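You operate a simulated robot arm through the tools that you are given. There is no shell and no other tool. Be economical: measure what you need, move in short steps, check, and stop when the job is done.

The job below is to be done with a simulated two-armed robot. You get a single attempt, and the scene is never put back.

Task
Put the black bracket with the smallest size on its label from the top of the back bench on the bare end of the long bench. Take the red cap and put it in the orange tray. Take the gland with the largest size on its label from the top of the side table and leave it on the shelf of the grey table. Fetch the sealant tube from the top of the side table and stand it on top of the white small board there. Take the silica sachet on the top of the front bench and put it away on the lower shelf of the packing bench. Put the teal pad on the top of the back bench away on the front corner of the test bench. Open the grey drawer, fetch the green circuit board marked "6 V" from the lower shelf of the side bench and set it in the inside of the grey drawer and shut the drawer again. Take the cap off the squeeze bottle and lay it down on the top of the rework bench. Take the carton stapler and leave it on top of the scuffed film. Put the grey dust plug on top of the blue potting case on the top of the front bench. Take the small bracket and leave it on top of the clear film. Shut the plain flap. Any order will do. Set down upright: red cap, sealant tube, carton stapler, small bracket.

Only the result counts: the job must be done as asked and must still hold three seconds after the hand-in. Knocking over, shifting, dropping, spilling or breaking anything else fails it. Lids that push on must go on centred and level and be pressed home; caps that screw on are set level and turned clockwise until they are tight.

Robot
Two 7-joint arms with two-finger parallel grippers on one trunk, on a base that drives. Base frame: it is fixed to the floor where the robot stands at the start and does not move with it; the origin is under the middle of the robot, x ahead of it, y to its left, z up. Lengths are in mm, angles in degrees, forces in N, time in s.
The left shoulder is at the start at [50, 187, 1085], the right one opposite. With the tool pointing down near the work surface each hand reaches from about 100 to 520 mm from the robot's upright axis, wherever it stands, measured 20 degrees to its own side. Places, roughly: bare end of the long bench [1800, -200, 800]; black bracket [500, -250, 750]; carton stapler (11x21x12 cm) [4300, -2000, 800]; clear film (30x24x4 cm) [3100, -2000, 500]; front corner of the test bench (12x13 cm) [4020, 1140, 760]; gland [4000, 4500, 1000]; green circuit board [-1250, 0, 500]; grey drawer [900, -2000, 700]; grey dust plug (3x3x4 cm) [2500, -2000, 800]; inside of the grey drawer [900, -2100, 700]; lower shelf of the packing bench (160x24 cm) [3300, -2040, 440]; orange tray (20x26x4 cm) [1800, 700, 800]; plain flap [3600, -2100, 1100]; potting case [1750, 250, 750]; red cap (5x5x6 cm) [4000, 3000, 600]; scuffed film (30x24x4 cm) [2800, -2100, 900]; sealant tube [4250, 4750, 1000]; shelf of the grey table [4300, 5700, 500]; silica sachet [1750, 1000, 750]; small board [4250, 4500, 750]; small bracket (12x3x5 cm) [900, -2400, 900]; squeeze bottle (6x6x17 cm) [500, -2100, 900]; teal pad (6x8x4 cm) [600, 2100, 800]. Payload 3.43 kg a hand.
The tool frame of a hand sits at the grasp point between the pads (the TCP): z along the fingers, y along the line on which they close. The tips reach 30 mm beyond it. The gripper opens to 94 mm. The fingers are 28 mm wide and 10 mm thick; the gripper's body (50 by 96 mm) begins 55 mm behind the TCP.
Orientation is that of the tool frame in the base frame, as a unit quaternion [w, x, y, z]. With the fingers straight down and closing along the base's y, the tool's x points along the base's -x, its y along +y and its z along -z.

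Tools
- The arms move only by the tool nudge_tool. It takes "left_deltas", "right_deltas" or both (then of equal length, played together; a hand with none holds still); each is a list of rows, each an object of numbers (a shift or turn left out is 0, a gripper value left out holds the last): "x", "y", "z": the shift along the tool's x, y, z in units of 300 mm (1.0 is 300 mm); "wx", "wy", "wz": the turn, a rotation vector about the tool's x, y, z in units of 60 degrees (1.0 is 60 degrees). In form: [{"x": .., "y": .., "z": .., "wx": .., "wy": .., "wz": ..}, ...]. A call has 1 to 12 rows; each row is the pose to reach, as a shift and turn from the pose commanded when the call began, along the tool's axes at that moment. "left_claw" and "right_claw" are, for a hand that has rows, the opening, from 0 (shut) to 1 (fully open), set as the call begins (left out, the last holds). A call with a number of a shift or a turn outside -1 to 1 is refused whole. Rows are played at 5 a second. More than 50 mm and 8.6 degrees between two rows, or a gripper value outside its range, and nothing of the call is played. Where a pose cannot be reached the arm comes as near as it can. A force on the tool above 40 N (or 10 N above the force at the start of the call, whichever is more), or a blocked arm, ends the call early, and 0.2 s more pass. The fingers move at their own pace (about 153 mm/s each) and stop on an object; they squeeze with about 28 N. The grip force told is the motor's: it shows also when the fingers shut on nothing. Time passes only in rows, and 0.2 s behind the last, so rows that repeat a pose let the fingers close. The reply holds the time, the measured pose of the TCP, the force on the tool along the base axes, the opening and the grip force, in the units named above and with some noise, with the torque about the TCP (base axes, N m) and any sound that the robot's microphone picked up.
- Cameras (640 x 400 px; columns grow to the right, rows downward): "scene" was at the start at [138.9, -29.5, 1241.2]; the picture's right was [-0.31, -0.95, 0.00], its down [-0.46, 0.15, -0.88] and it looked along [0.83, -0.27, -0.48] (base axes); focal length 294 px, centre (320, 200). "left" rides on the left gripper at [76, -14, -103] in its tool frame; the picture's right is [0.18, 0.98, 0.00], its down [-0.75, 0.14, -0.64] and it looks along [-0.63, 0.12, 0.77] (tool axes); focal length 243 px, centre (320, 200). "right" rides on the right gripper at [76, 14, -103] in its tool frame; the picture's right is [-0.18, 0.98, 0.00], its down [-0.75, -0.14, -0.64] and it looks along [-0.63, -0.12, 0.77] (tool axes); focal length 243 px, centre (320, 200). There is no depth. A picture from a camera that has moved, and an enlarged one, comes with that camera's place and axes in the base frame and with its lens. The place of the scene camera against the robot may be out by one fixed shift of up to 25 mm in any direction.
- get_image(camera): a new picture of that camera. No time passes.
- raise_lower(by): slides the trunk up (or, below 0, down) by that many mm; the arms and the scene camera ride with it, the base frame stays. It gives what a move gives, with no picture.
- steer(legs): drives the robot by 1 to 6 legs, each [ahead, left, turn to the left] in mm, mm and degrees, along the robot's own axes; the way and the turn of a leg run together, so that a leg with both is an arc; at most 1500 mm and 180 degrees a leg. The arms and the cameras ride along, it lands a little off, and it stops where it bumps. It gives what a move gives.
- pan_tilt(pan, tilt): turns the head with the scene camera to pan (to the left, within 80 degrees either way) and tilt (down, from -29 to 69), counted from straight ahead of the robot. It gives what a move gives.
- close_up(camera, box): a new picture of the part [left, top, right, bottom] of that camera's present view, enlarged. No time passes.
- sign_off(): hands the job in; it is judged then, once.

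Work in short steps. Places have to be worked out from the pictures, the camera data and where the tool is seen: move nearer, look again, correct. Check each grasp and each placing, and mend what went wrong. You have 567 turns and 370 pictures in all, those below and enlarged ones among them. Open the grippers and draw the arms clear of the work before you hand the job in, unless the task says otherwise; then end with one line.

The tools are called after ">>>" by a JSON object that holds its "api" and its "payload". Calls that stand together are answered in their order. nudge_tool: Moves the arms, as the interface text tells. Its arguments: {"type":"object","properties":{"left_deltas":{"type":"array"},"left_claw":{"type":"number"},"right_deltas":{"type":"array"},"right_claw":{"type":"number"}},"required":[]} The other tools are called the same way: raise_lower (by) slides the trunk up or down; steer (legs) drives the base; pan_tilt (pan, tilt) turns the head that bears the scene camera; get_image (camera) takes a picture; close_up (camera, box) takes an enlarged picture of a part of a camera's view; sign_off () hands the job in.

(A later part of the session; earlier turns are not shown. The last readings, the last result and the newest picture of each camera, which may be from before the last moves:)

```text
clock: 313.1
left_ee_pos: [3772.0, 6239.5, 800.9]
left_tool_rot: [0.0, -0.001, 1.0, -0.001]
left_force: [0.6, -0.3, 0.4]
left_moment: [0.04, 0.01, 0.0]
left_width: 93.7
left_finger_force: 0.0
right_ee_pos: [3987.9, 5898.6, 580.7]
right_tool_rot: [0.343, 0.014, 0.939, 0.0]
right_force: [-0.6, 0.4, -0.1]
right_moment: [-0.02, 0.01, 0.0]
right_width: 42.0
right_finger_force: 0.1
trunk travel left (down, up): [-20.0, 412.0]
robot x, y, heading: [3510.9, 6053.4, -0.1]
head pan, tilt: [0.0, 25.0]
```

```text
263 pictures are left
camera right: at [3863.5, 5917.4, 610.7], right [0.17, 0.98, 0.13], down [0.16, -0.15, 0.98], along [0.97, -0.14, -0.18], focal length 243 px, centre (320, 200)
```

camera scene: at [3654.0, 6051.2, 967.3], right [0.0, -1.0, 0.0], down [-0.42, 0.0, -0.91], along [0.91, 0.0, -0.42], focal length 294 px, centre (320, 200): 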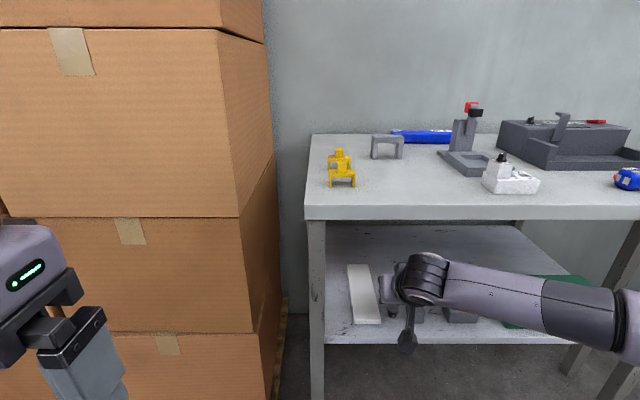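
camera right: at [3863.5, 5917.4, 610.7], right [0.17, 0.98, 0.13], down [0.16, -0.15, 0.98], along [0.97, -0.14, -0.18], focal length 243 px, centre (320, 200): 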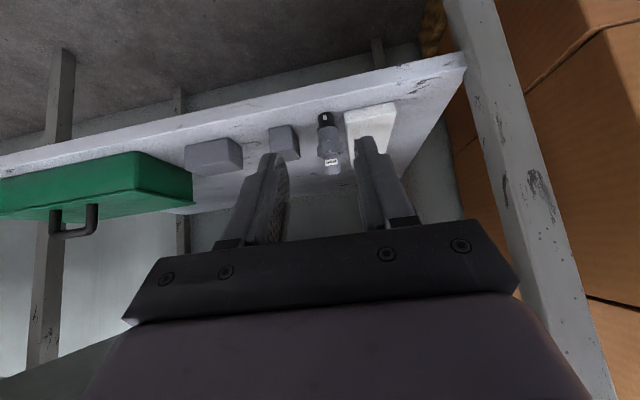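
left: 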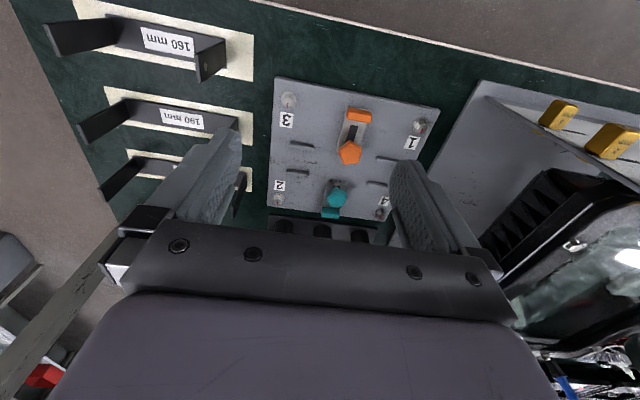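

Gland stands on the shelf. Next the sealant tube: back off, raise, tilt the hand to ~64°, and drive to the side table.

>>> {"api": "steer", "payload": {"legs": [[-450, 0, 0]]}}

>>> {"api": "raise_lower", "payload": {"by": 340}}

>>> {"api": "nudge_tool", "payload": {"right_deltas": [{"wy": -0.13}, {"wy": -0.26}, {"wy": -0.4}], "right_claw": 1}}

>>> {"api": "steer", "payload": {"legs": [[0, -1195, 0], [230, 0, 0]]}}

>>> {"api": "get_image", "payload": {"camera": "scene"}}

>>> {"api": "get_image", "payload": {"camera": "right"}}

```text
clock: 315.8
left_ee_pos: [3322.5, 6240.2, 801.4]
left_tool_rot: [0.0, 0.0, 1.0, 0.0]
left_force: [-0.4, 0.8, -0.1]
left_moment: [0.01, 0.01, 0.02]
left_width: 94.4
left_finger_force: 0.0
right_ee_pos: [3541.6, 5898.6, 580.7]
right_tool_rot: [0.343, 0.013, 0.939, 0.0]
right_force: [0.1, 0.6, 0.3]
right_moment: [-0.02, -0.02, 0.0]
right_width: 42.5
right_finger_force: 0.0
trunk travel left (down, up): [-20.0, 412.0]
robot x, y, heading: [3057.1, 6055.2, -0.2]
head pan, tilt: [0.0, 25.0]
```

```text
clock: 319.2
left_ee_pos: [3323.5, 6240.1, 1140.6]
left_tool_rot: [0.0, -0.001, 1.0, 0.0]
left_force: [0.4, 0.6, 0.5]
left_moment: [0.0, 0.01, 0.01]
left_width: 93.9
left_finger_force: 0.2
right_ee_pos: [3539.9, 5900.0, 919.5]
right_tool_rot: [0.343, 0.013, 0.939, 0.0]
right_force: [-0.7, -0.5, 0.4]
right_moment: [-0.03, 0.03, -0.02]
right_width: 42.2
right_finger_force: 0.2
trunk travel left (down, up): [-360.0, 72.0]
robot x, y, heading: [3059.4, 6053.4, 0.2]
head pan, tilt: [0.0, 25.0]
```

```text
clock: 320.0
left_ee_pos: [3322.6, 6241.5, 1141.2]
left_tool_rot: [0.001, -0.002, 1.0, 0.0]
left_force: [-0.3, 0.0, -0.2]
left_moment: [-0.03, -0.03, -0.01]
left_width: 93.9
left_finger_force: 0.1
right_ee_pos: [3539.8, 5902.9, 921.8]
right_tool_rot: [0.531, 0.013, 0.848, 0.0]
right_force: [0.3, -1.4, -1.1]
right_moment: [0.04, -0.06, 0.11]
right_width: 94.2
right_finger_force: 0.1
trunk travel left (down, up): [-360.0, 72.0]
robot x, y, heading: [3058.8, 6051.1, -0.0]
head pan, tilt: [0.0, 25.0]
```

```text
clock: 327.4
left_ee_pos: [3559.9, 5053.8, 1142.4]
left_tool_rot: [0.001, -0.006, 1.0, 0.0]
left_force: [0.3, -0.6, -0.4]
left_moment: [0.0, 0.0, -0.02]
left_width: 94.2
left_finger_force: 0.0
right_ee_pos: [3779.7, 4714.0, 919.8]
right_tool_rot: [0.531, 0.009, 0.848, -0.001]
right_force: [-0.1, 0.5, 0.3]
right_moment: [-0.04, 0.0, -0.04]
right_width: 94.2
right_finger_force: 0.1
trunk travel left (down, up): [-360.0, 72.0]
robot x, y, heading: [3295.7, 4861.4, 0.6]
head pan, tilt: [0.0, 25.0]
```

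```text
262 pictures are left
camera scene: at [3443.8, 4862.8, 1307.2], right [0.01, -1.0, 0.0], down [-0.42, 0.0, -0.91], along [0.91, 0.01, -0.42], focal length 294 px, centre (320, 200)
```

scene: 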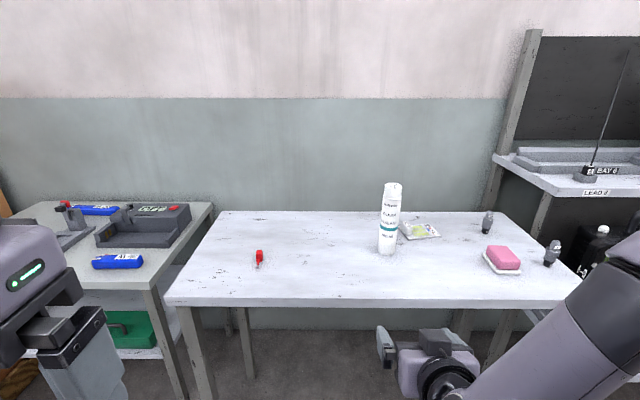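

```text
261 pictures are left
camera right: at [3653.6, 4731.7, 897.7], right [0.1, 0.98, 0.17], down [-0.25, -0.15, 0.96], along [0.96, -0.14, 0.23], focal length 243 px, centre (320, 200)
```

right: 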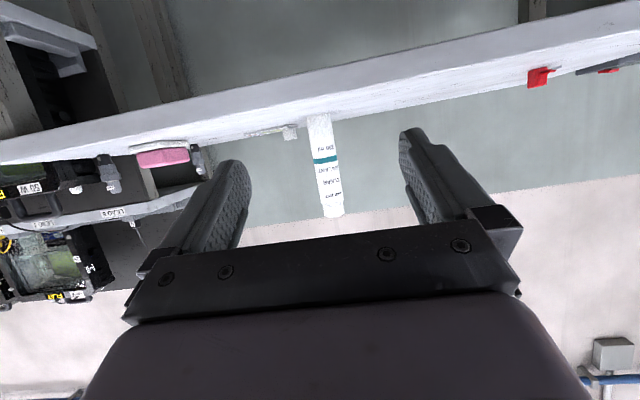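

Tube at about (4113,4689), table z≈857. I drive 200 mm ahead and check.

>>> {"api": "steer", "payload": {"legs": [[200, -22, -0.5]]}}

>>> {"api": "get_image", "payload": {"camera": "right"}}

```text
clock: 328.9
left_ee_pos: [3759.8, 5029.3, 1141.8]
left_tool_rot: [0.0, -0.001, 1.0, 0.001]
left_force: [0.3, 0.0, -0.1]
left_moment: [0.02, 0.01, 0.0]
left_width: 94.2
left_finger_force: 0.0
right_ee_pos: [3978.1, 4689.5, 921.3]
right_tool_rot: [0.531, 0.014, 0.847, -0.004]
right_force: [0.1, 0.2, -0.9]
right_moment: [0.0, 0.02, 0.0]
right_width: 93.8
right_finger_force: 0.0
trunk travel left (down, up): [-360.0, 72.0]
robot x, y, heading: [3501.4, 4842.4, -0.2]
head pan, tilt: [0.0, 25.0]
```

```text
260 pictures are left
camera right: at [3850.9, 4707.4, 897.7], right [0.11, 0.98, 0.17], down [-0.25, -0.14, 0.96], along [0.96, -0.15, 0.23], focal length 243 px, centre (320, 200)
```

right: 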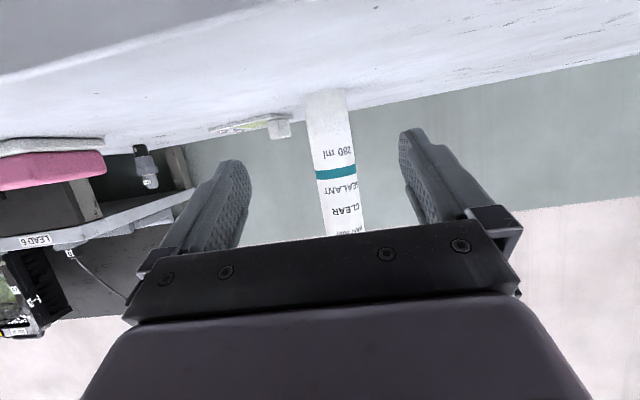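

Aligned in y. I extend to the tube and close.

>>> {"api": "nudge_tool", "payload": {"right_deltas": [{"x": -0.07, "z": 0.116}, {"x": -0.14, "z": 0.233}, {"x": -0.214, "z": 0.349}]}}

>>> {"api": "get_image", "payload": {"camera": "right"}}

>>> {"api": "get_image", "payload": {"camera": "scene"}}

```text
clock: 329.8
left_ee_pos: [3758.3, 5029.2, 1141.4]
left_tool_rot: [0.0, -0.001, 1.0, 0.0]
left_force: [-1.1, -0.7, 0.5]
left_moment: [-0.01, -0.03, -0.03]
left_width: 94.1
left_finger_force: 0.0
right_ee_pos: [4098.9, 4684.9, 932.3]
right_tool_rot: [0.531, 0.014, 0.848, -0.004]
right_force: [0.8, 0.2, -0.2]
right_moment: [0.02, -0.01, -0.01]
right_width: 94.1
right_finger_force: 0.1
trunk travel left (down, up): [-360.0, 72.0]
robot x, y, heading: [3502.2, 4838.8, 0.3]
head pan, tilt: [0.0, 25.0]
```

```text
259 pictures are left
camera right: at [3973.0, 4704.2, 908.8], right [0.11, 0.98, 0.17], down [-0.25, -0.14, 0.96], along [0.96, -0.14, 0.23], focal length 243 px, centre (320, 200)
```

right: 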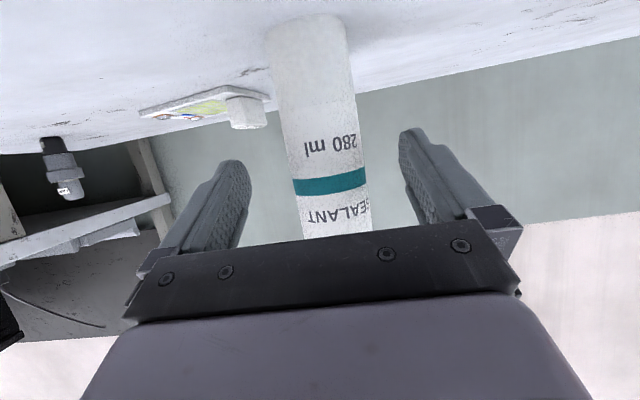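

```text
258 pictures are left
camera scene: at [3642.1, 4840.4, 1307.2], right [0.0, -1.0, 0.0], down [-0.42, 0.0, -0.91], along [0.91, 0.0, -0.42], focal length 294 px, centre (320, 200)
```

scene: 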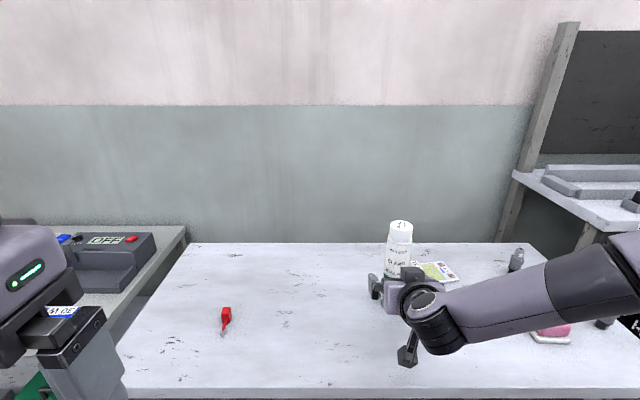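

Tube axis is near x≈4123; I go 15 mm further and close.

>>> {"api": "nudge_tool", "payload": {"right_deltas": [{"x": -0.022, "z": 0.045}, {"x": -0.022, "z": 0.045}]}}

>>> {"api": "nudge_tool", "payload": {"right_deltas": [{"z": 0}, {"z": 0}, {"z": 0}], "right_claw": 0}}

>>> {"api": "nudge_tool", "payload": {"right_deltas": [{"x": -0.06, "z": -0.03}, {"x": -0.12, "z": -0.058}, {"x": -0.18, "z": -0.0876}]}}

>>> {"api": "get_image", "payload": {"camera": "right"}}

>>> {"api": "get_image", "payload": {"camera": "scene"}}

```text
clock: 330.4
left_ee_pos: [3759.1, 5028.1, 1141.3]
left_tool_rot: [0.0, -0.001, 1.0, 0.0]
left_force: [-0.4, 0.3, 0.2]
left_moment: [0.0, 0.03, 0.04]
left_width: 93.9
left_finger_force: 0.1
right_ee_pos: [4113.5, 4684.4, 932.9]
right_tool_rot: [0.53, 0.014, 0.848, -0.004]
right_force: [-0.4, 0.8, -1.0]
right_moment: [0.0, 0.02, 0.02]
right_width: 93.9
right_finger_force: 0.0
trunk travel left (down, up): [-360.0, 72.0]
robot x, y, heading: [3496.2, 4844.2, 0.0]
head pan, tilt: [0.0, 25.0]
```

```text
clock: 331.1
left_ee_pos: [3758.9, 5030.2, 1141.6]
left_tool_rot: [0.0, -0.002, 1.0, 0.0]
left_force: [-0.2, 0.1, -0.1]
left_moment: [0.0, 0.0, 0.01]
left_width: 94.3
left_finger_force: 0.1
right_ee_pos: [4113.8, 4685.3, 931.9]
right_tool_rot: [0.531, 0.012, 0.847, -0.002]
right_force: [-0.2, 1.1, 0.8]
right_moment: [0.02, -0.03, 0.03]
right_width: 45.8
right_finger_force: 27.7
trunk travel left (down, up): [-360.0, 72.0]
robot x, y, heading: [3496.6, 4842.1, 0.1]
head pan, tilt: [0.0, 25.0]
```

```text
clock: 331.9
left_ee_pos: [3758.4, 5029.3, 1142.2]
left_tool_rot: [0.0, -0.001, 1.0, 0.001]
left_force: [0.5, 0.5, -0.6]
left_moment: [-0.02, 0.01, 0.0]
left_width: 94.0
left_finger_force: 0.1
right_ee_pos: [4112.0, 4685.1, 993.0]
right_tool_rot: [0.53, 0.014, 0.848, -0.003]
right_force: [0.4, 0.7, -3.0]
right_moment: [-0.03, 0.05, 0.03]
right_width: 45.7
right_finger_force: 28.0
trunk travel left (down, up): [-360.0, 72.0]
robot x, y, heading: [3500.5, 4842.4, -0.3]
head pan, tilt: [0.0, 25.0]
```

```text
257 pictures are left
camera right: at [3986.9, 4703.4, 969.6], right [0.11, 0.98, 0.17], down [-0.25, -0.14, 0.96], along [0.96, -0.14, 0.23], focal length 243 px, centre (320, 200)
```

right: 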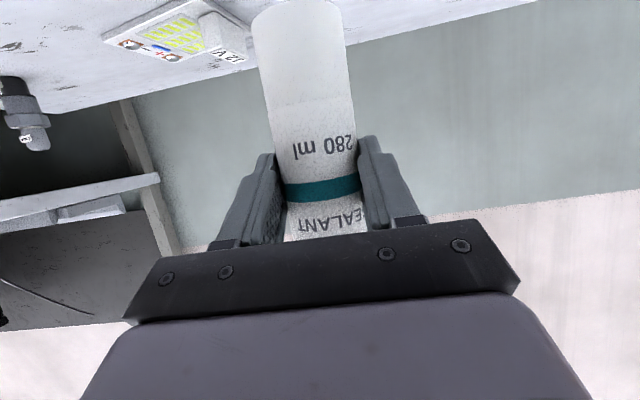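

```text
256 pictures are left
camera scene: at [3642.0, 4840.4, 1307.2], right [0.0, -1.0, 0.0], down [-0.42, 0.0, -0.91], along [0.91, 0.0, -0.42], focal length 294 px, centre (320, 200)
```

scene: 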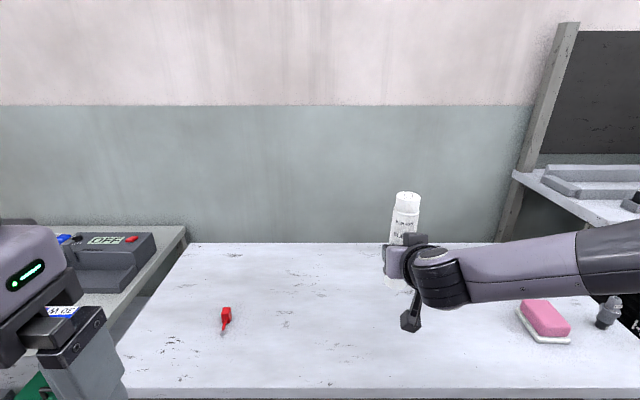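

Tube held upright (45.7 mm, 3 N). Board spans about x 4160–4252, y 4510–4615 with its connector at the +y side; I aim the tube at (4205,4563). Drive across first.

>>> {"api": "steer", "payload": {"legs": [[0, -122, 0.2], [50, 0, 0]]}}

>>> {"api": "get_image", "payload": {"camera": "right"}}

>>> {"api": "get_image", "payload": {"camera": "scene"}}

```text
clock: 333.7
left_ee_pos: [3808.8, 4907.3, 1141.0]
left_tool_rot: [0.0, -0.002, 1.0, 0.001]
left_force: [0.4, 0.3, -0.2]
left_moment: [0.0, 0.03, 0.0]
left_width: 93.8
left_finger_force: 0.1
right_ee_pos: [4165.4, 4566.5, 991.6]
right_tool_rot: [0.53, 0.012, 0.848, -0.002]
right_force: [1.0, 0.5, -3.8]
right_moment: [0.02, 0.04, 0.04]
right_width: 45.7
right_finger_force: 28.4
trunk travel left (down, up): [-360.0, 72.0]
robot x, y, heading: [3549.8, 4718.6, 0.2]
head pan, tilt: [0.0, 25.0]
```

```text
255 pictures are left
camera right: at [4038.5, 4583.8, 968.8], right [0.1, 0.98, 0.17], down [-0.25, -0.14, 0.96], along [0.96, -0.14, 0.23], focal length 243 px, centre (320, 200)
```

right: 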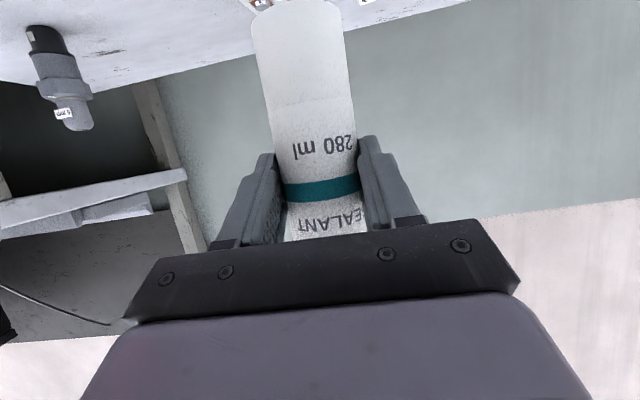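

```text
254 pictures are left
camera scene: at [3693.3, 4719.6, 1307.1], right [0.0, -1.0, 0.0], down [-0.42, 0.0, -0.91], along [0.91, 0.0, -0.42], focal length 294 px, centre (320, 200)
```

scene: 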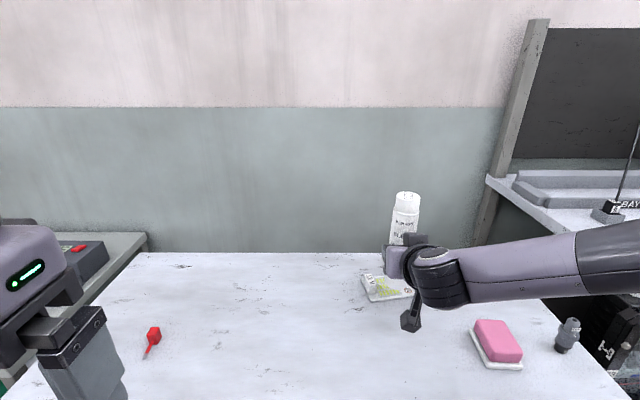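

I zoom in on the board and tube from the scene camera.

>>> {"api": "close_up", "payload": {"camera": "scene", "box": [340, 180, 460, 330]}}

>>> {"api": "close_up", "payload": {"camera": "right", "box": [220, 0, 400, 100]}}

```text
2.67 times, centred on (400, 255) of scene
camera zoom: at [3693.3, 4719.6, 1307.1], right [0.0, -1.0, 0.0], down [-0.42, 0.0, -0.91], along [0.91, 0.0, -0.42], focal length 785 px, centre (107, 53)
```

zoom: 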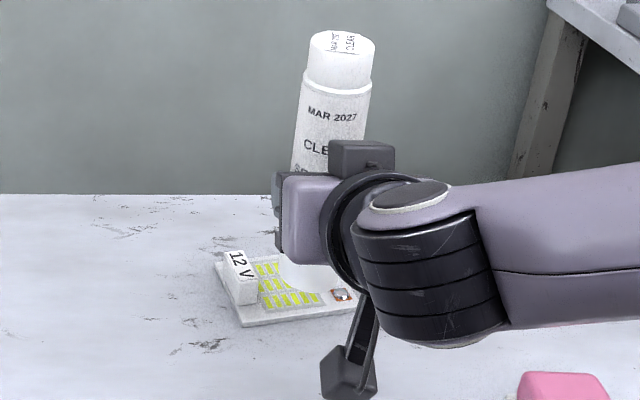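

```text
3.56 times, centred on (310, 50) of right
camera zoom: at [4038.5, 4583.8, 968.8], right [0.1, 0.98, 0.17], down [-0.25, -0.14, 0.96], along [0.96, -0.14, 0.23], focal length 863 px, centre (356, 733)
```

zoom: 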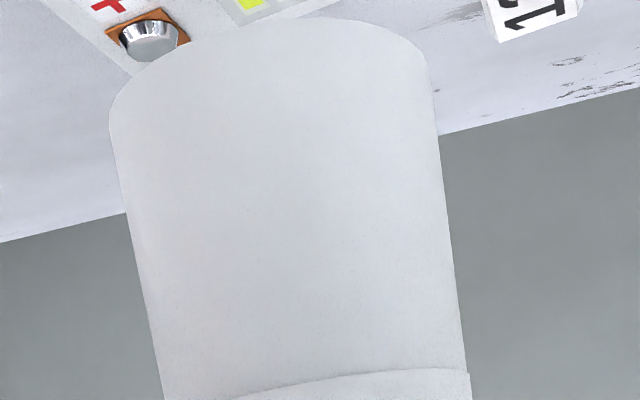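

The flat LED area (between the 12 V block and the metal terminals) centres at about (4210,4572). I move the tube over it and lower to ~25 mm above.

>>> {"api": "nudge_tool", "payload": {"right_deltas": [{"x": -0.025, "y": 0.008, "z": 0.052}, {"x": -0.051, "y": 0.017, "z": 0.105}, {"x": 0.0, "y": 0.017, "z": 0.13}, {"x": 0.049, "y": 0.017, "z": 0.154}]}}

>>> {"api": "close_up", "payload": {"camera": "right", "box": [160, 0, 480, 200]}}

>>> {"api": "close_up", "payload": {"camera": "scene", "box": [340, 180, 460, 330]}}

```text
clock: 334.7
left_ee_pos: [3810.1, 4908.9, 1141.3]
left_tool_rot: [0.0, -0.002, 1.0, 0.001]
left_force: [-0.5, -0.9, -0.2]
left_moment: [-0.05, -0.01, 0.02]
left_width: 94.0
left_finger_force: 0.1
right_ee_pos: [4198.3, 4569.6, 957.2]
right_tool_rot: [0.53, 0.012, 0.848, -0.002]
right_force: [0.0, 0.9, -3.5]
right_moment: [0.02, 0.11, -0.01]
right_width: 45.7
right_finger_force: 27.7
trunk travel left (down, up): [-360.0, 72.0]
robot x, y, heading: [3549.2, 4718.8, 0.2]
head pan, tilt: [0.0, 25.0]
```

```text
2.00 times, centred on (320, 100) of right
camera zoom: at [4072.7, 4588.4, 934.9], right [0.1, 0.98, 0.17], down [-0.25, -0.14, 0.96], along [0.96, -0.14, 0.23], focal length 485 px, centre (320, 400)
```

zoom: 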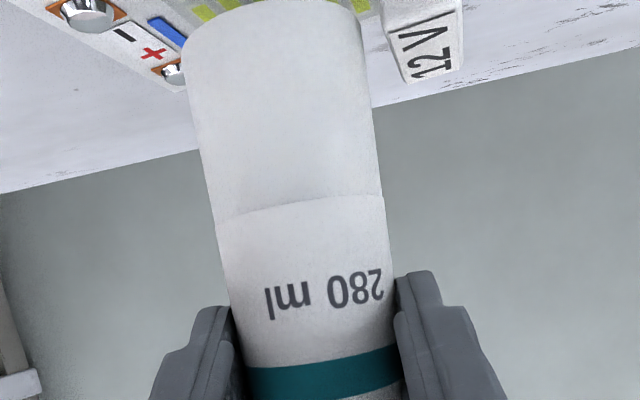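

```text
2.67 times, centred on (400, 255) of scene
camera zoom: at [3692.5, 4719.5, 1307.2], right [0.0, -1.0, 0.0], down [-0.42, 0.0, -0.91], along [0.91, 0.0, -0.42], focal length 785 px, centre (107, 53)
```

zoom: 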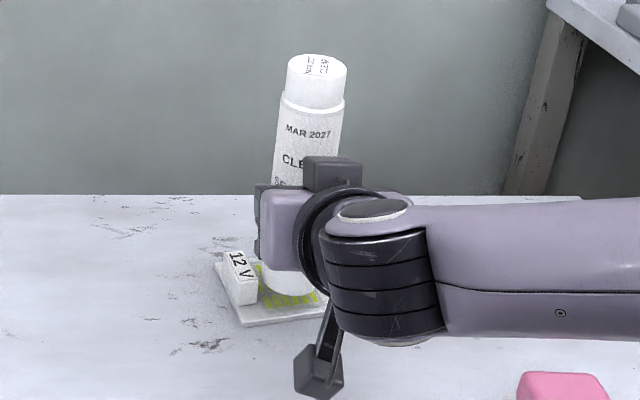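

Centred between the block and the terminals. I lower in small steps until contact.

>>> {"api": "nudge_tool", "payload": {"right_deltas": [{"x": 0.024, "z": 0.0117}, {"x": 0.036, "z": 0.0175}, {"x": 0.042, "z": 0.0204}, {"x": 0.048, "z": 0.0234}, {"x": 0.054, "z": 0.0263}, {"x": 0.06, "z": 0.0292}, {"x": 0.066, "z": 0.032}, {"x": 0.072, "z": 0.035}, {"x": 0.078, "z": 0.038}]}}

>>> {"api": "close_up", "payload": {"camera": "right", "box": [160, 0, 480, 200]}}

>>> {"api": "close_up", "payload": {"camera": "scene", "box": [340, 180, 460, 330]}}

```text
clock: 336.7
left_ee_pos: [3807.9, 4909.3, 1142.5]
left_tool_rot: [0.001, -0.003, 1.0, 0.001]
left_force: [-0.4, 0.0, -0.1]
left_moment: [0.02, 0.0, -0.03]
left_width: 94.1
left_finger_force: 0.1
right_ee_pos: [4198.0, 4570.4, 938.2]
right_tool_rot: [0.534, 0.012, 0.845, -0.002]
right_force: [-2.3, -0.6, 14.1]
right_moment: [-0.35, 0.03, -0.09]
right_width: 45.6
right_finger_force: 27.8
trunk travel left (down, up): [-360.0, 72.0]
robot x, y, heading: [3547.7, 4720.3, 0.4]
head pan, tilt: [0.0, 25.0]
```

```text
2.00 times, centred on (320, 100) of right
camera zoom: at [4073.1, 4588.8, 913.8], right [0.1, 0.98, 0.17], down [-0.26, -0.14, 0.95], along [0.96, -0.14, 0.24], focal length 485 px, centre (320, 400)
```

zoom: 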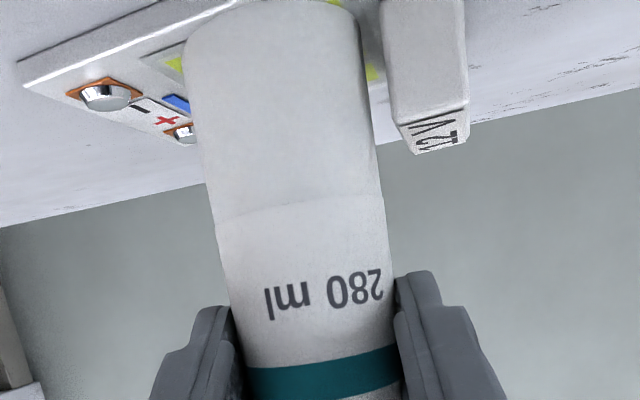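

```text
2.67 times, centred on (400, 255) of scene
camera zoom: at [3690.1, 4720.0, 1307.8], right [0.0, -1.0, 0.0], down [-0.42, 0.0, -0.91], along [0.91, 0.0, -0.42], focal length 785 px, centre (107, 53)
```

zoom: 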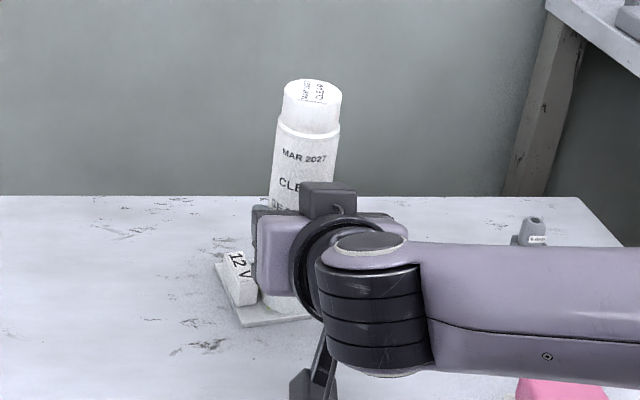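

Contact at TCP z≈938 as expected. I release and withdraw along the finger axis.

>>> {"api": "nudge_tool", "payload": {"right_deltas": [{"x": -0.003}, {"x": -0.003}]}}

>>> {"api": "nudge_tool", "payload": {"right_deltas": [{"z": 0}, {"z": 0}, {"z": 0}], "right_claw": 0.75}}

>>> {"api": "nudge_tool", "payload": {"right_deltas": [{"z": -0.08}, {"z": -0.16}, {"z": -0.3}, {"z": -0.45}]}}

>>> {"api": "get_image", "payload": {"camera": "right"}}

>>> {"api": "close_up", "payload": {"camera": "scene", "box": [340, 180, 460, 330]}}

```text
clock: 337.3
left_ee_pos: [3806.5, 4909.2, 1141.5]
left_tool_rot: [0.002, -0.003, 1.0, 0.0]
left_force: [-0.2, -0.5, 0.0]
left_moment: [0.01, 0.02, 0.01]
left_width: 94.2
left_finger_force: 0.0
right_ee_pos: [4199.4, 4570.9, 938.1]
right_tool_rot: [0.534, 0.012, 0.845, -0.002]
right_force: [0.7, -0.1, 19.1]
right_moment: [-0.26, -0.41, -0.02]
right_width: 45.5
right_finger_force: 28.1
trunk travel left (down, up): [-360.0, 72.0]
robot x, y, heading: [3547.4, 4722.5, 0.4]
head pan, tilt: [0.0, 25.0]
```

```text
clock: 338.1
left_ee_pos: [3808.2, 4909.2, 1141.5]
left_tool_rot: [0.001, -0.003, 1.0, 0.0]
left_force: [0.7, -0.4, -0.2]
left_moment: [-0.02, 0.0, -0.01]
left_width: 93.8
left_finger_force: 0.0
right_ee_pos: [4198.6, 4570.1, 933.5]
right_tool_rot: [0.53, 0.012, 0.848, -0.002]
right_force: [-0.3, 0.1, 0.8]
right_moment: [-0.02, 0.03, 0.01]
right_width: 70.6
right_finger_force: 0.0
trunk travel left (down, up): [-360.0, 72.0]
robot x, y, heading: [3551.2, 4718.5, 0.5]
head pan, tilt: [0.0, 25.0]
```

```text
clock: 339.1
left_ee_pos: [3808.4, 4909.3, 1142.1]
left_tool_rot: [0.001, -0.002, 1.0, 0.002]
left_force: [0.0, 0.0, 0.2]
left_moment: [0.03, -0.01, -0.02]
left_width: 94.0
left_finger_force: 0.1
right_ee_pos: [4076.3, 4573.2, 992.1]
right_tool_rot: [0.531, 0.012, 0.847, -0.002]
right_force: [-1.2, -0.4, 0.6]
right_moment: [0.02, 0.01, -0.03]
right_width: 70.5
right_finger_force: 0.0
trunk travel left (down, up): [-360.0, 72.0]
robot x, y, heading: [3544.5, 4720.6, 0.2]
head pan, tilt: [0.0, 25.0]
```

```text
247 pictures are left
camera right: at [3950.9, 4591.5, 969.6], right [0.1, 0.98, 0.17], down [-0.25, -0.14, 0.96], along [0.96, -0.14, 0.23], focal length 243 px, centre (320, 200)
```

right: 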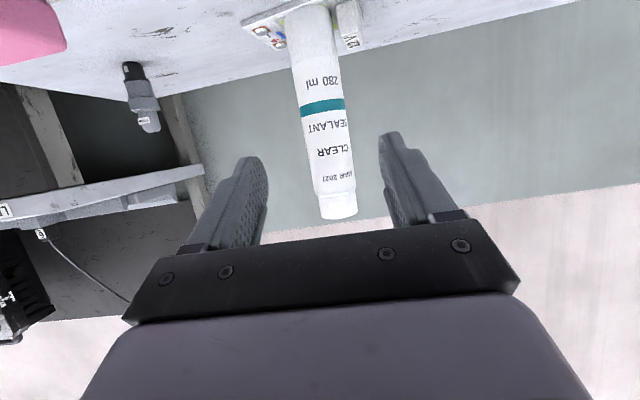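

```text
2.67 times, centred on (400, 255) of scene
camera zoom: at [3691.6, 4719.6, 1307.3], right [0.0, -1.0, 0.0], down [-0.42, 0.0, -0.91], along [0.91, 0.0, -0.42], focal length 785 px, centre (107, 53)
```

zoom: 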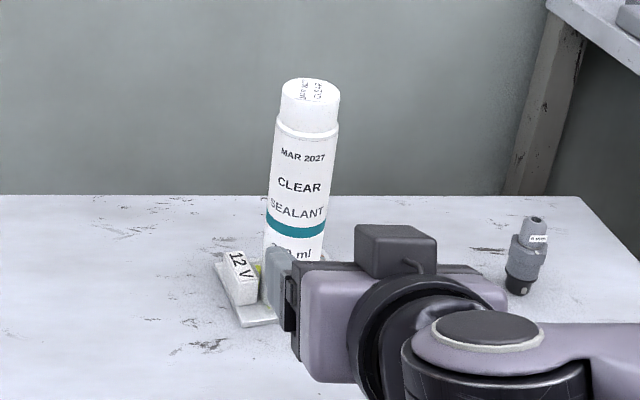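

Sealant stands on the board. Next: the packing bench (flap, stapler). I level the hand and drive down the aisle.

>>> {"api": "steer", "payload": {"legs": [[-620, 0, 0], [0, 0, -90], [1500, 0, 0], [1500, 0, 0], [1500, 0, 0], [1200, 0, 0]]}}

>>> {"api": "nudge_tool", "payload": {"right_deltas": [{"x": 0.08, "z": -0.05, "wy": 0.13}, {"x": 0.16, "z": -0.1, "wy": 0.26}, {"x": 0.24, "z": -0.15, "wy": 0.4}, {"x": 0.32, "z": -0.2, "wy": 0.53}, {"x": 0.4, "z": -0.25, "wy": 0.66}, {"x": 0.48, "z": -0.3, "wy": 0.8}, {"x": 0.55, "z": -0.35, "wy": 0.93}, {"x": 0.6, "z": -0.4, "wy": 1.0}]}}

>>> {"api": "pan_tilt", "payload": {"pan": 35, "tilt": 15}}

>>> {"api": "get_image", "payload": {"camera": "scene"}}

```text
clock: 373.1
left_ee_pos: [3178.4, -1231.9, 1141.8]
left_tool_rot: [0.001, 0.701, 0.714, 0.0]
left_force: [0.1, -0.1, 0.4]
left_moment: [0.0, -0.02, -0.02]
left_width: 94.1
left_finger_force: 0.2
right_ee_pos: [2846.3, -1504.4, 992.6]
right_tool_rot: [0.377, 0.603, 0.596, -0.373]
right_force: [0.1, 0.3, 0.2]
right_moment: [0.0, -0.02, 0.02]
right_width: 70.2
right_finger_force: 0.2
trunk travel left (down, up): [-360.0, 72.0]
robot x, y, heading: [2986.7, -972.9, -89.1]
head pan, tilt: [0.0, 25.0]
```

```text
clock: 374.9
left_ee_pos: [3177.5, -1231.2, 1141.6]
left_tool_rot: [0.001, 0.701, 0.713, 0.0]
left_force: [-0.1, 0.2, 0.6]
left_moment: [0.01, -0.02, -0.02]
left_width: 94.0
left_finger_force: 0.0
right_ee_pos: [2850.5, -1318.2, 882.8]
right_tool_rot: [0.028, 0.709, 0.705, -0.021]
right_force: [0.1, 0.2, 0.9]
right_moment: [-0.01, -0.01, 0.01]
right_width: 70.6
right_finger_force: 0.0
trunk travel left (down, up): [-360.0, 72.0]
robot x, y, heading: [2986.4, -972.7, -88.9]
head pan, tilt: [0.0, 25.0]
```

```text
clock: 375.9
left_ee_pos: [3178.3, -1231.0, 1141.6]
left_tool_rot: [0.001, 0.7, 0.714, 0.0]
left_force: [-0.3, 0.2, 0.6]
left_moment: [0.0, 0.03, 0.0]
left_width: 93.8
left_finger_force: 0.0
right_ee_pos: [2849.4, -1318.3, 883.3]
right_tool_rot: [0.028, 0.709, 0.704, -0.023]
right_force: [-0.4, -0.3, 0.2]
right_moment: [-0.02, 0.02, 0.02]
right_width: 70.6
right_finger_force: 0.0
trunk travel left (down, up): [-360.0, 72.0]
robot x, y, heading: [2988.1, -971.9, -88.8]
head pan, tilt: [35.0, 15.0]
```

```text
245 pictures are left
camera scene: at [3036.0, -1106.7, 1323.5], right [-0.81, -0.59, 0.0], down [-0.15, 0.21, -0.97], along [0.57, -0.78, -0.26], focal length 294 px, centre (320, 200)
```

scene: 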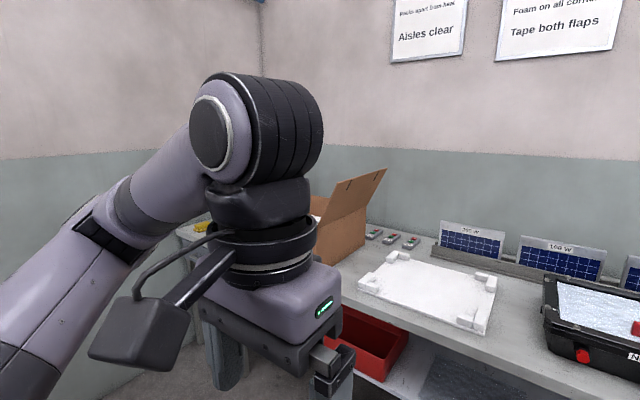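

I sidestep to face the carton and stapler.

>>> {"api": "steer", "payload": {"legs": [[0, 700, -1]]}}

>>> {"api": "pan_tilt", "payload": {"pan": 0, "tilt": 20}}

>>> {"api": "get_image", "payload": {"camera": "scene"}}

```text
clock: 379.8
left_ee_pos: [3876.5, -1225.7, 1141.7]
left_tool_rot: [0.0, 0.707, 0.708, 0.0]
left_force: [-1.1, 0.4, -1.0]
left_moment: [0.02, -0.02, 0.02]
left_width: 94.0
left_finger_force: 0.0
right_ee_pos: [3546.7, -1307.8, 882.2]
right_tool_rot: [0.029, 0.716, 0.697, -0.023]
right_force: [0.5, -0.5, -0.6]
right_moment: [0.02, -0.03, 0.04]
right_width: 70.5
right_finger_force: 0.1
trunk travel left (down, up): [-360.0, 72.0]
robot x, y, heading: [3686.8, -963.0, -90.0]
head pan, tilt: [35.0, 15.0]
```

```text
clock: 380.8
left_ee_pos: [3876.7, -1225.9, 1142.0]
left_tool_rot: [0.001, 0.707, 0.708, 0.0]
left_force: [1.3, 0.0, 1.1]
left_moment: [0.04, 0.0, -0.02]
left_width: 94.0
left_finger_force: 0.1
right_ee_pos: [3546.2, -1307.2, 882.1]
right_tool_rot: [0.028, 0.716, 0.697, -0.022]
right_force: [-0.3, -0.2, -0.2]
right_moment: [0.01, -0.01, -0.01]
right_width: 70.6
right_finger_force: 0.2
trunk travel left (down, up): [-360.0, 72.0]
robot x, y, heading: [3685.4, -962.6, -89.7]
head pan, tilt: [0.0, 20.0]
```

```text
244 pictures are left
camera scene: at [3682.9, -1117.2, 1315.4], right [-1.0, 0.0, 0.0], down [0.0, 0.34, -0.94], along [0.0, -0.94, -0.34], focal length 294 px, centre (320, 200)
```

scene: 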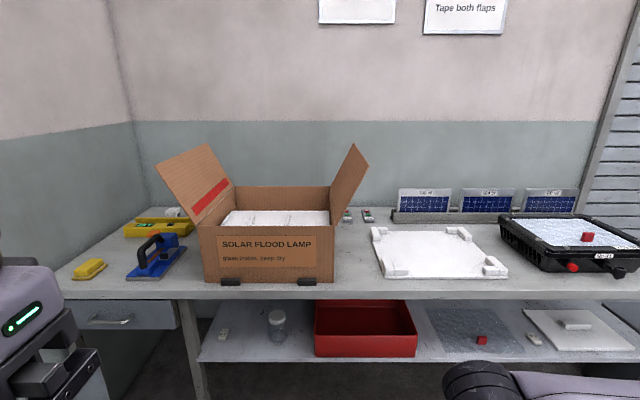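

The plain flap is the right one (no red sticker), hinged near x≈3642, z≈958, opened ~120°. I raise the trunk, close and level the right hand, and position it outside the flap.

>>> {"api": "raise_lower", "payload": {"by": 72}}

>>> {"api": "nudge_tool", "payload": {"right_deltas": [{"y": -0.08, "z": -0.1, "wx": 0.002, "wy": 0.017, "wz": -0.007}, {"y": -0.16, "z": -0.2, "wx": 0.004, "wy": 0.034, "wz": -0.013}, {"y": -0.24, "z": -0.3, "wx": 0.006, "wy": 0.05, "wz": -0.02}, {"y": -0.32, "z": -0.4, "wx": 0.008, "wy": 0.068, "wz": -0.026}, {"y": -0.37, "z": -0.5, "wx": 0.008, "wy": 0.068, "wz": -0.026}], "right_claw": 0}}

>>> {"api": "steer", "payload": {"legs": [[0, 100, 0], [470, 0, 0]]}}

>>> {"api": "pan_tilt", "payload": {"pan": -15, "tilt": 25}}

>>> {"api": "get_image", "payload": {"camera": "scene"}}

>>> {"api": "get_image", "payload": {"camera": "right"}}

```text
clock: 381.9
left_ee_pos: [3875.7, -1225.4, 1213.1]
left_tool_rot: [0.001, 0.706, 0.708, 0.0]
left_force: [-0.4, 0.4, 0.8]
left_moment: [0.0, -0.04, 0.01]
left_width: 94.1
left_finger_force: 0.1
right_ee_pos: [3547.5, -1307.0, 953.3]
right_tool_rot: [0.028, 0.716, 0.697, -0.022]
right_force: [1.2, 0.3, 0.0]
right_moment: [0.04, 0.03, 0.01]
right_width: 70.3
right_finger_force: 0.1
trunk travel left (down, up): [-432.0, 0.0]
robot x, y, heading: [3687.5, -964.8, -90.0]
head pan, tilt: [0.0, 20.0]
```

```text
clock: 383.1
left_ee_pos: [3875.6, -1226.1, 1212.7]
left_tool_rot: [0.0, 0.706, 0.708, 0.0]
left_force: [0.2, 0.5, -0.1]
left_moment: [-0.01, 0.02, -0.04]
left_width: 93.9
left_finger_force: 0.1
right_ee_pos: [3432.8, -1294.1, 1103.2]
right_tool_rot: [0.0, 0.706, 0.708, 0.0]
right_force: [-0.1, -0.4, -0.6]
right_moment: [-0.02, -0.01, 0.0]
right_width: 0.1
right_finger_force: 28.7
trunk travel left (down, up): [-432.0, 0.0]
robot x, y, heading: [3691.1, -968.8, -90.2]
head pan, tilt: [0.0, 20.0]
```

```text
clock: 386.6
left_ee_pos: [3978.9, -1688.0, 1214.2]
left_tool_rot: [0.001, 0.706, 0.709, 0.001]
left_force: [-0.3, -0.2, -0.4]
left_moment: [-0.02, -0.01, 0.0]
left_width: 93.8
left_finger_force: 0.1
right_ee_pos: [3536.0, -1758.8, 1102.4]
right_tool_rot: [-0.001, 0.705, 0.709, 0.001]
right_force: [-0.5, -0.2, 0.4]
right_moment: [0.0, 0.02, 0.01]
right_width: 0.0
right_finger_force: 27.7
trunk travel left (down, up): [-432.0, 0.0]
robot x, y, heading: [3787.2, -1425.8, -89.6]
head pan, tilt: [0.0, 20.0]
```

```text
clock: 387.4
left_ee_pos: [3978.7, -1689.2, 1214.4]
left_tool_rot: [0.002, 0.705, 0.71, 0.0]
left_force: [0.6, 1.0, 0.3]
left_moment: [0.02, 0.01, -0.02]
left_width: 93.8
left_finger_force: 0.1
right_ee_pos: [3536.8, -1758.7, 1102.2]
right_tool_rot: [-0.001, 0.705, 0.709, -0.001]
right_force: [-0.1, -1.5, -0.1]
right_moment: [-0.01, -0.02, 0.02]
right_width: 0.1
right_finger_force: 27.9
trunk travel left (down, up): [-432.0, 0.0]
robot x, y, heading: [3789.6, -1429.9, -89.6]
head pan, tilt: [-15.0, 25.0]
```

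```text
243 pictures are left
camera scene: at [3761.0, -1576.9, 1378.9], right [-0.97, 0.25, 0.0], down [0.11, 0.41, -0.91], along [-0.23, -0.88, -0.42], focal length 294 px, centre (320, 200)
```

scene: 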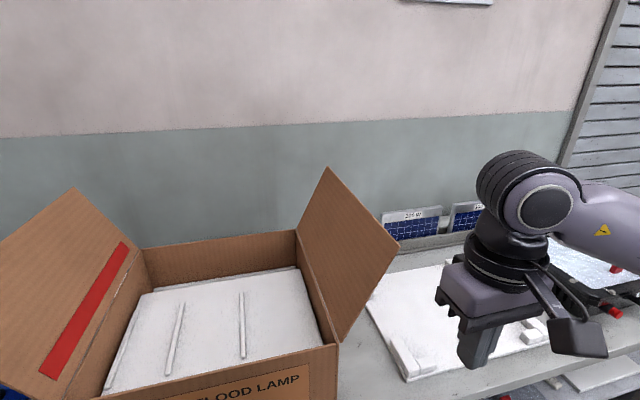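

```text
242 pictures are left
camera right: at [3548.4, -1681.9, 1204.7], right [0.98, -0.18, 0.0], down [-0.14, -0.75, 0.64], along [-0.12, -0.63, -0.77], focal length 243 px, centre (320, 200)
```

right: 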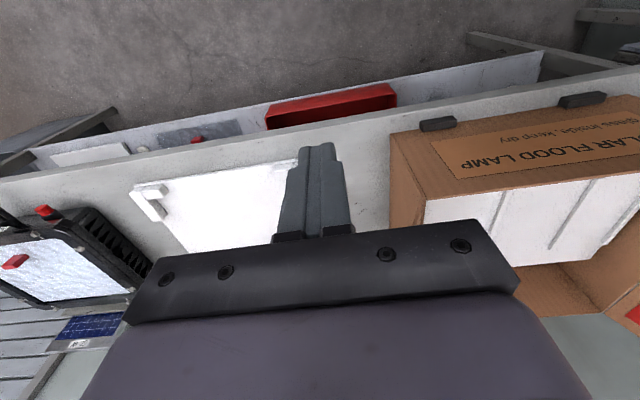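

Flap edge ≈ (3559, z 1140), hinge ≈ (3647, z 960), length ≈200. I raise the closed hand a little and reach in beside the flap.

>>> {"api": "nudge_tool", "payload": {"right_deltas": [{"x": -0.05, "z": -0.09}, {"x": -0.2, "z": -0.09}, {"x": -0.35, "z": -0.09}, {"x": -0.5, "z": -0.09}, {"x": -0.62, "z": -0.09}, {"x": -0.72, "z": -0.09}]}}

>>> {"api": "get_image", "payload": {"camera": "scene"}}

```text
clock: 388.8
left_ee_pos: [3979.7, -1690.1, 1212.6]
left_tool_rot: [0.0, 0.705, 0.709, 0.001]
left_force: [0.1, -0.4, 0.6]
left_moment: [-0.02, -0.02, 0.0]
left_width: 93.9
left_finger_force: 0.0
right_ee_pos: [3536.8, -1974.7, 1128.2]
right_tool_rot: [-0.001, 0.706, 0.709, -0.001]
right_force: [-0.1, -0.2, 0.7]
right_moment: [0.0, 0.01, 0.02]
right_width: 0.0
right_finger_force: 28.1
trunk travel left (down, up): [-432.0, 0.0]
robot x, y, heading: [3788.5, -1428.2, -89.9]
head pan, tilt: [-15.0, 25.0]
```

```text
241 pictures are left
camera scene: at [3761.2, -1577.2, 1378.8], right [-0.97, 0.25, 0.0], down [0.11, 0.41, -0.91], along [-0.23, -0.88, -0.42], focal length 294 px, centre (320, 200)
```

scene: 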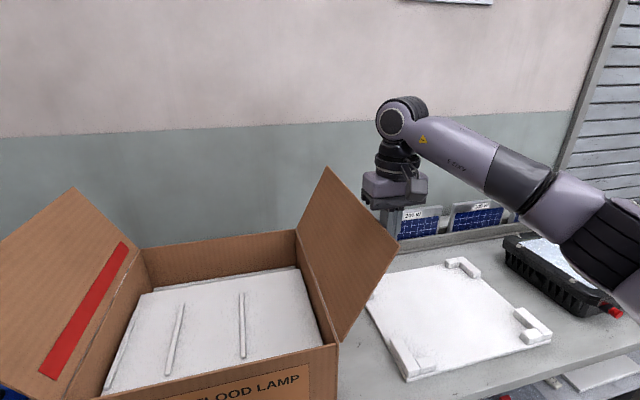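

Hand is behind the flap's edge. I push it +x toward vertical.

>>> {"api": "nudge_tool", "payload": {"right_deltas": [{"y": 0.08, "z": -0.02}, {"y": 0.16, "z": -0.04}, {"y": 0.25, "z": -0.04}, {"y": 0.34, "z": -0.04}]}}

>>> {"api": "get_image", "payload": {"camera": "scene"}}

```text
clock: 389.8
left_ee_pos: [3979.4, -1689.2, 1212.7]
left_tool_rot: [0.001, 0.705, 0.709, -0.001]
left_force: [0.2, -0.2, 1.0]
left_moment: [-0.01, -0.03, 0.03]
left_width: 93.8
left_finger_force: 0.0
right_ee_pos: [3640.0, -1973.0, 1141.8]
right_tool_rot: [0.0, 0.705, 0.709, 0.0]
right_force: [0.2, 0.2, 0.3]
right_moment: [-0.02, 0.02, -0.02]
right_width: 0.0
right_finger_force: 28.4
trunk travel left (down, up): [-432.0, 0.0]
robot x, y, heading: [3787.8, -1431.2, -90.0]
head pan, tilt: [-15.0, 25.0]
```

```text
240 pictures are left
camera scene: at [3761.4, -1576.8, 1378.8], right [-0.97, 0.25, 0.0], down [0.11, 0.41, -0.91], along [-0.23, -0.88, -0.42], focal length 294 px, centre (320, 200)
```

scene: 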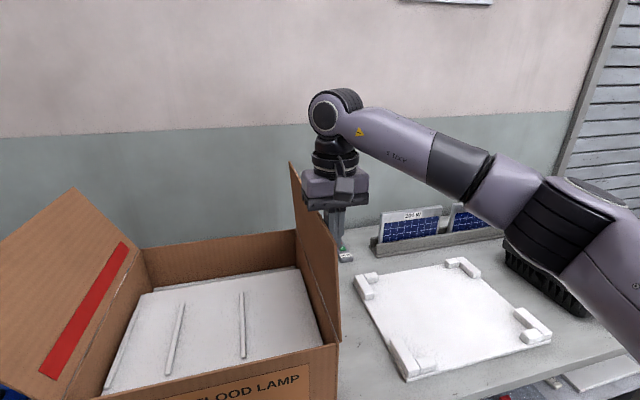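

The flap follows and is vertical. I continue over and down along the hinge arc.

>>> {"api": "nudge_tool", "payload": {"right_deltas": [{"y": 0.12, "z": 0.023}, {"y": 0.24, "z": 0.073}, {"y": 0.343, "z": 0.153}, {"y": 0.423, "z": 0.256}, {"y": 0.473, "z": 0.376}, {"y": 0.487, "z": 0.44}, {"y": 0.49, "z": 0.47}]}}

>>> {"api": "get_image", "payload": {"camera": "scene"}}

```text
clock: 391.4
left_ee_pos: [3978.3, -1690.2, 1212.1]
left_tool_rot: [0.002, 0.705, 0.709, 0.001]
left_force: [-0.6, 0.2, 1.4]
left_moment: [0.03, -0.01, -0.01]
left_width: 94.0
left_finger_force: 0.0
right_ee_pos: [3786.5, -1973.5, 999.5]
right_tool_rot: [0.0, 0.705, 0.709, 0.0]
right_force: [0.0, 0.5, 0.4]
right_moment: [0.02, 0.0, 0.02]
right_width: 0.0
right_finger_force: 28.1
trunk travel left (down, up): [-432.0, 0.0]
robot x, y, heading: [3789.0, -1427.4, -89.7]
head pan, tilt: [-15.0, 25.0]
```

```text
239 pictures are left
camera scene: at [3760.9, -1576.9, 1378.8], right [-0.97, 0.25, 0.0], down [0.11, 0.41, -0.91], along [-0.23, -0.88, -0.42], focal length 294 px, centre (320, 200)
```

scene: 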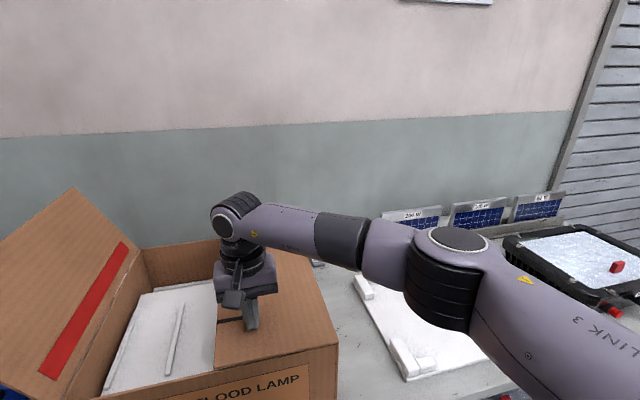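

Nearly shut; I press down gently until it resists.

>>> {"api": "nudge_tool", "payload": {"right_deltas": [{"z": 0.015}, {"z": 0.03}, {"z": 0.045}, {"z": 0.06}, {"z": 0.075}, {"z": 0.09}]}}

>>> {"api": "nudge_tool", "payload": {"right_deltas": [{"z": -0.15}, {"z": -0.3}, {"z": -0.42}]}}

>>> {"api": "get_image", "payload": {"camera": "scene"}}

```text
clock: 392.2
left_ee_pos: [3977.4, -1686.9, 1212.7]
left_tool_rot: [0.002, 0.705, 0.709, -0.001]
left_force: [-0.9, -0.6, 0.0]
left_moment: [0.02, -0.03, 0.03]
left_width: 93.9
left_finger_force: 0.1
right_ee_pos: [3786.2, -1974.5, 995.9]
right_tool_rot: [0.005, 0.705, 0.709, 0.0]
right_force: [-4.3, 10.2, 20.1]
right_moment: [0.58, 0.17, 0.01]
right_width: 0.0
right_finger_force: 28.0
trunk travel left (down, up): [-432.0, 0.0]
robot x, y, heading: [3785.2, -1425.9, -89.8]
head pan, tilt: [-15.0, 25.0]
stopped in row 4 (right hand): the force on the tool passed its limit (the readings are from after the stop); the commanded pose is now the measured one
```

```text
clock: 393.0
left_ee_pos: [3978.2, -1689.7, 1212.9]
left_tool_rot: [0.001, 0.706, 0.709, 0.0]
left_force: [-0.6, 0.0, -0.2]
left_moment: [-0.02, 0.02, 0.01]
left_width: 93.9
left_finger_force: 0.1
right_ee_pos: [3786.1, -1973.2, 1119.6]
right_tool_rot: [0.004, 0.705, 0.709, -0.002]
right_force: [-0.4, 0.2, 0.7]
right_moment: [0.02, 0.03, 0.02]
right_width: 0.1
right_finger_force: 28.3
trunk travel left (down, up): [-432.0, 0.0]
robot x, y, heading: [3789.4, -1425.6, -89.7]
head pan, tilt: [-15.0, 25.0]
```

```text
238 pictures are left
camera scene: at [3760.9, -1576.3, 1378.8], right [-0.97, 0.25, 0.0], down [0.11, 0.41, -0.91], along [-0.23, -0.88, -0.42], focal length 294 px, centre (320, 200)
```

scene: 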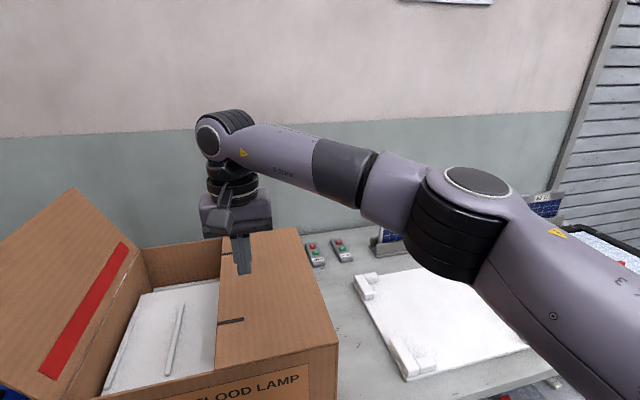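

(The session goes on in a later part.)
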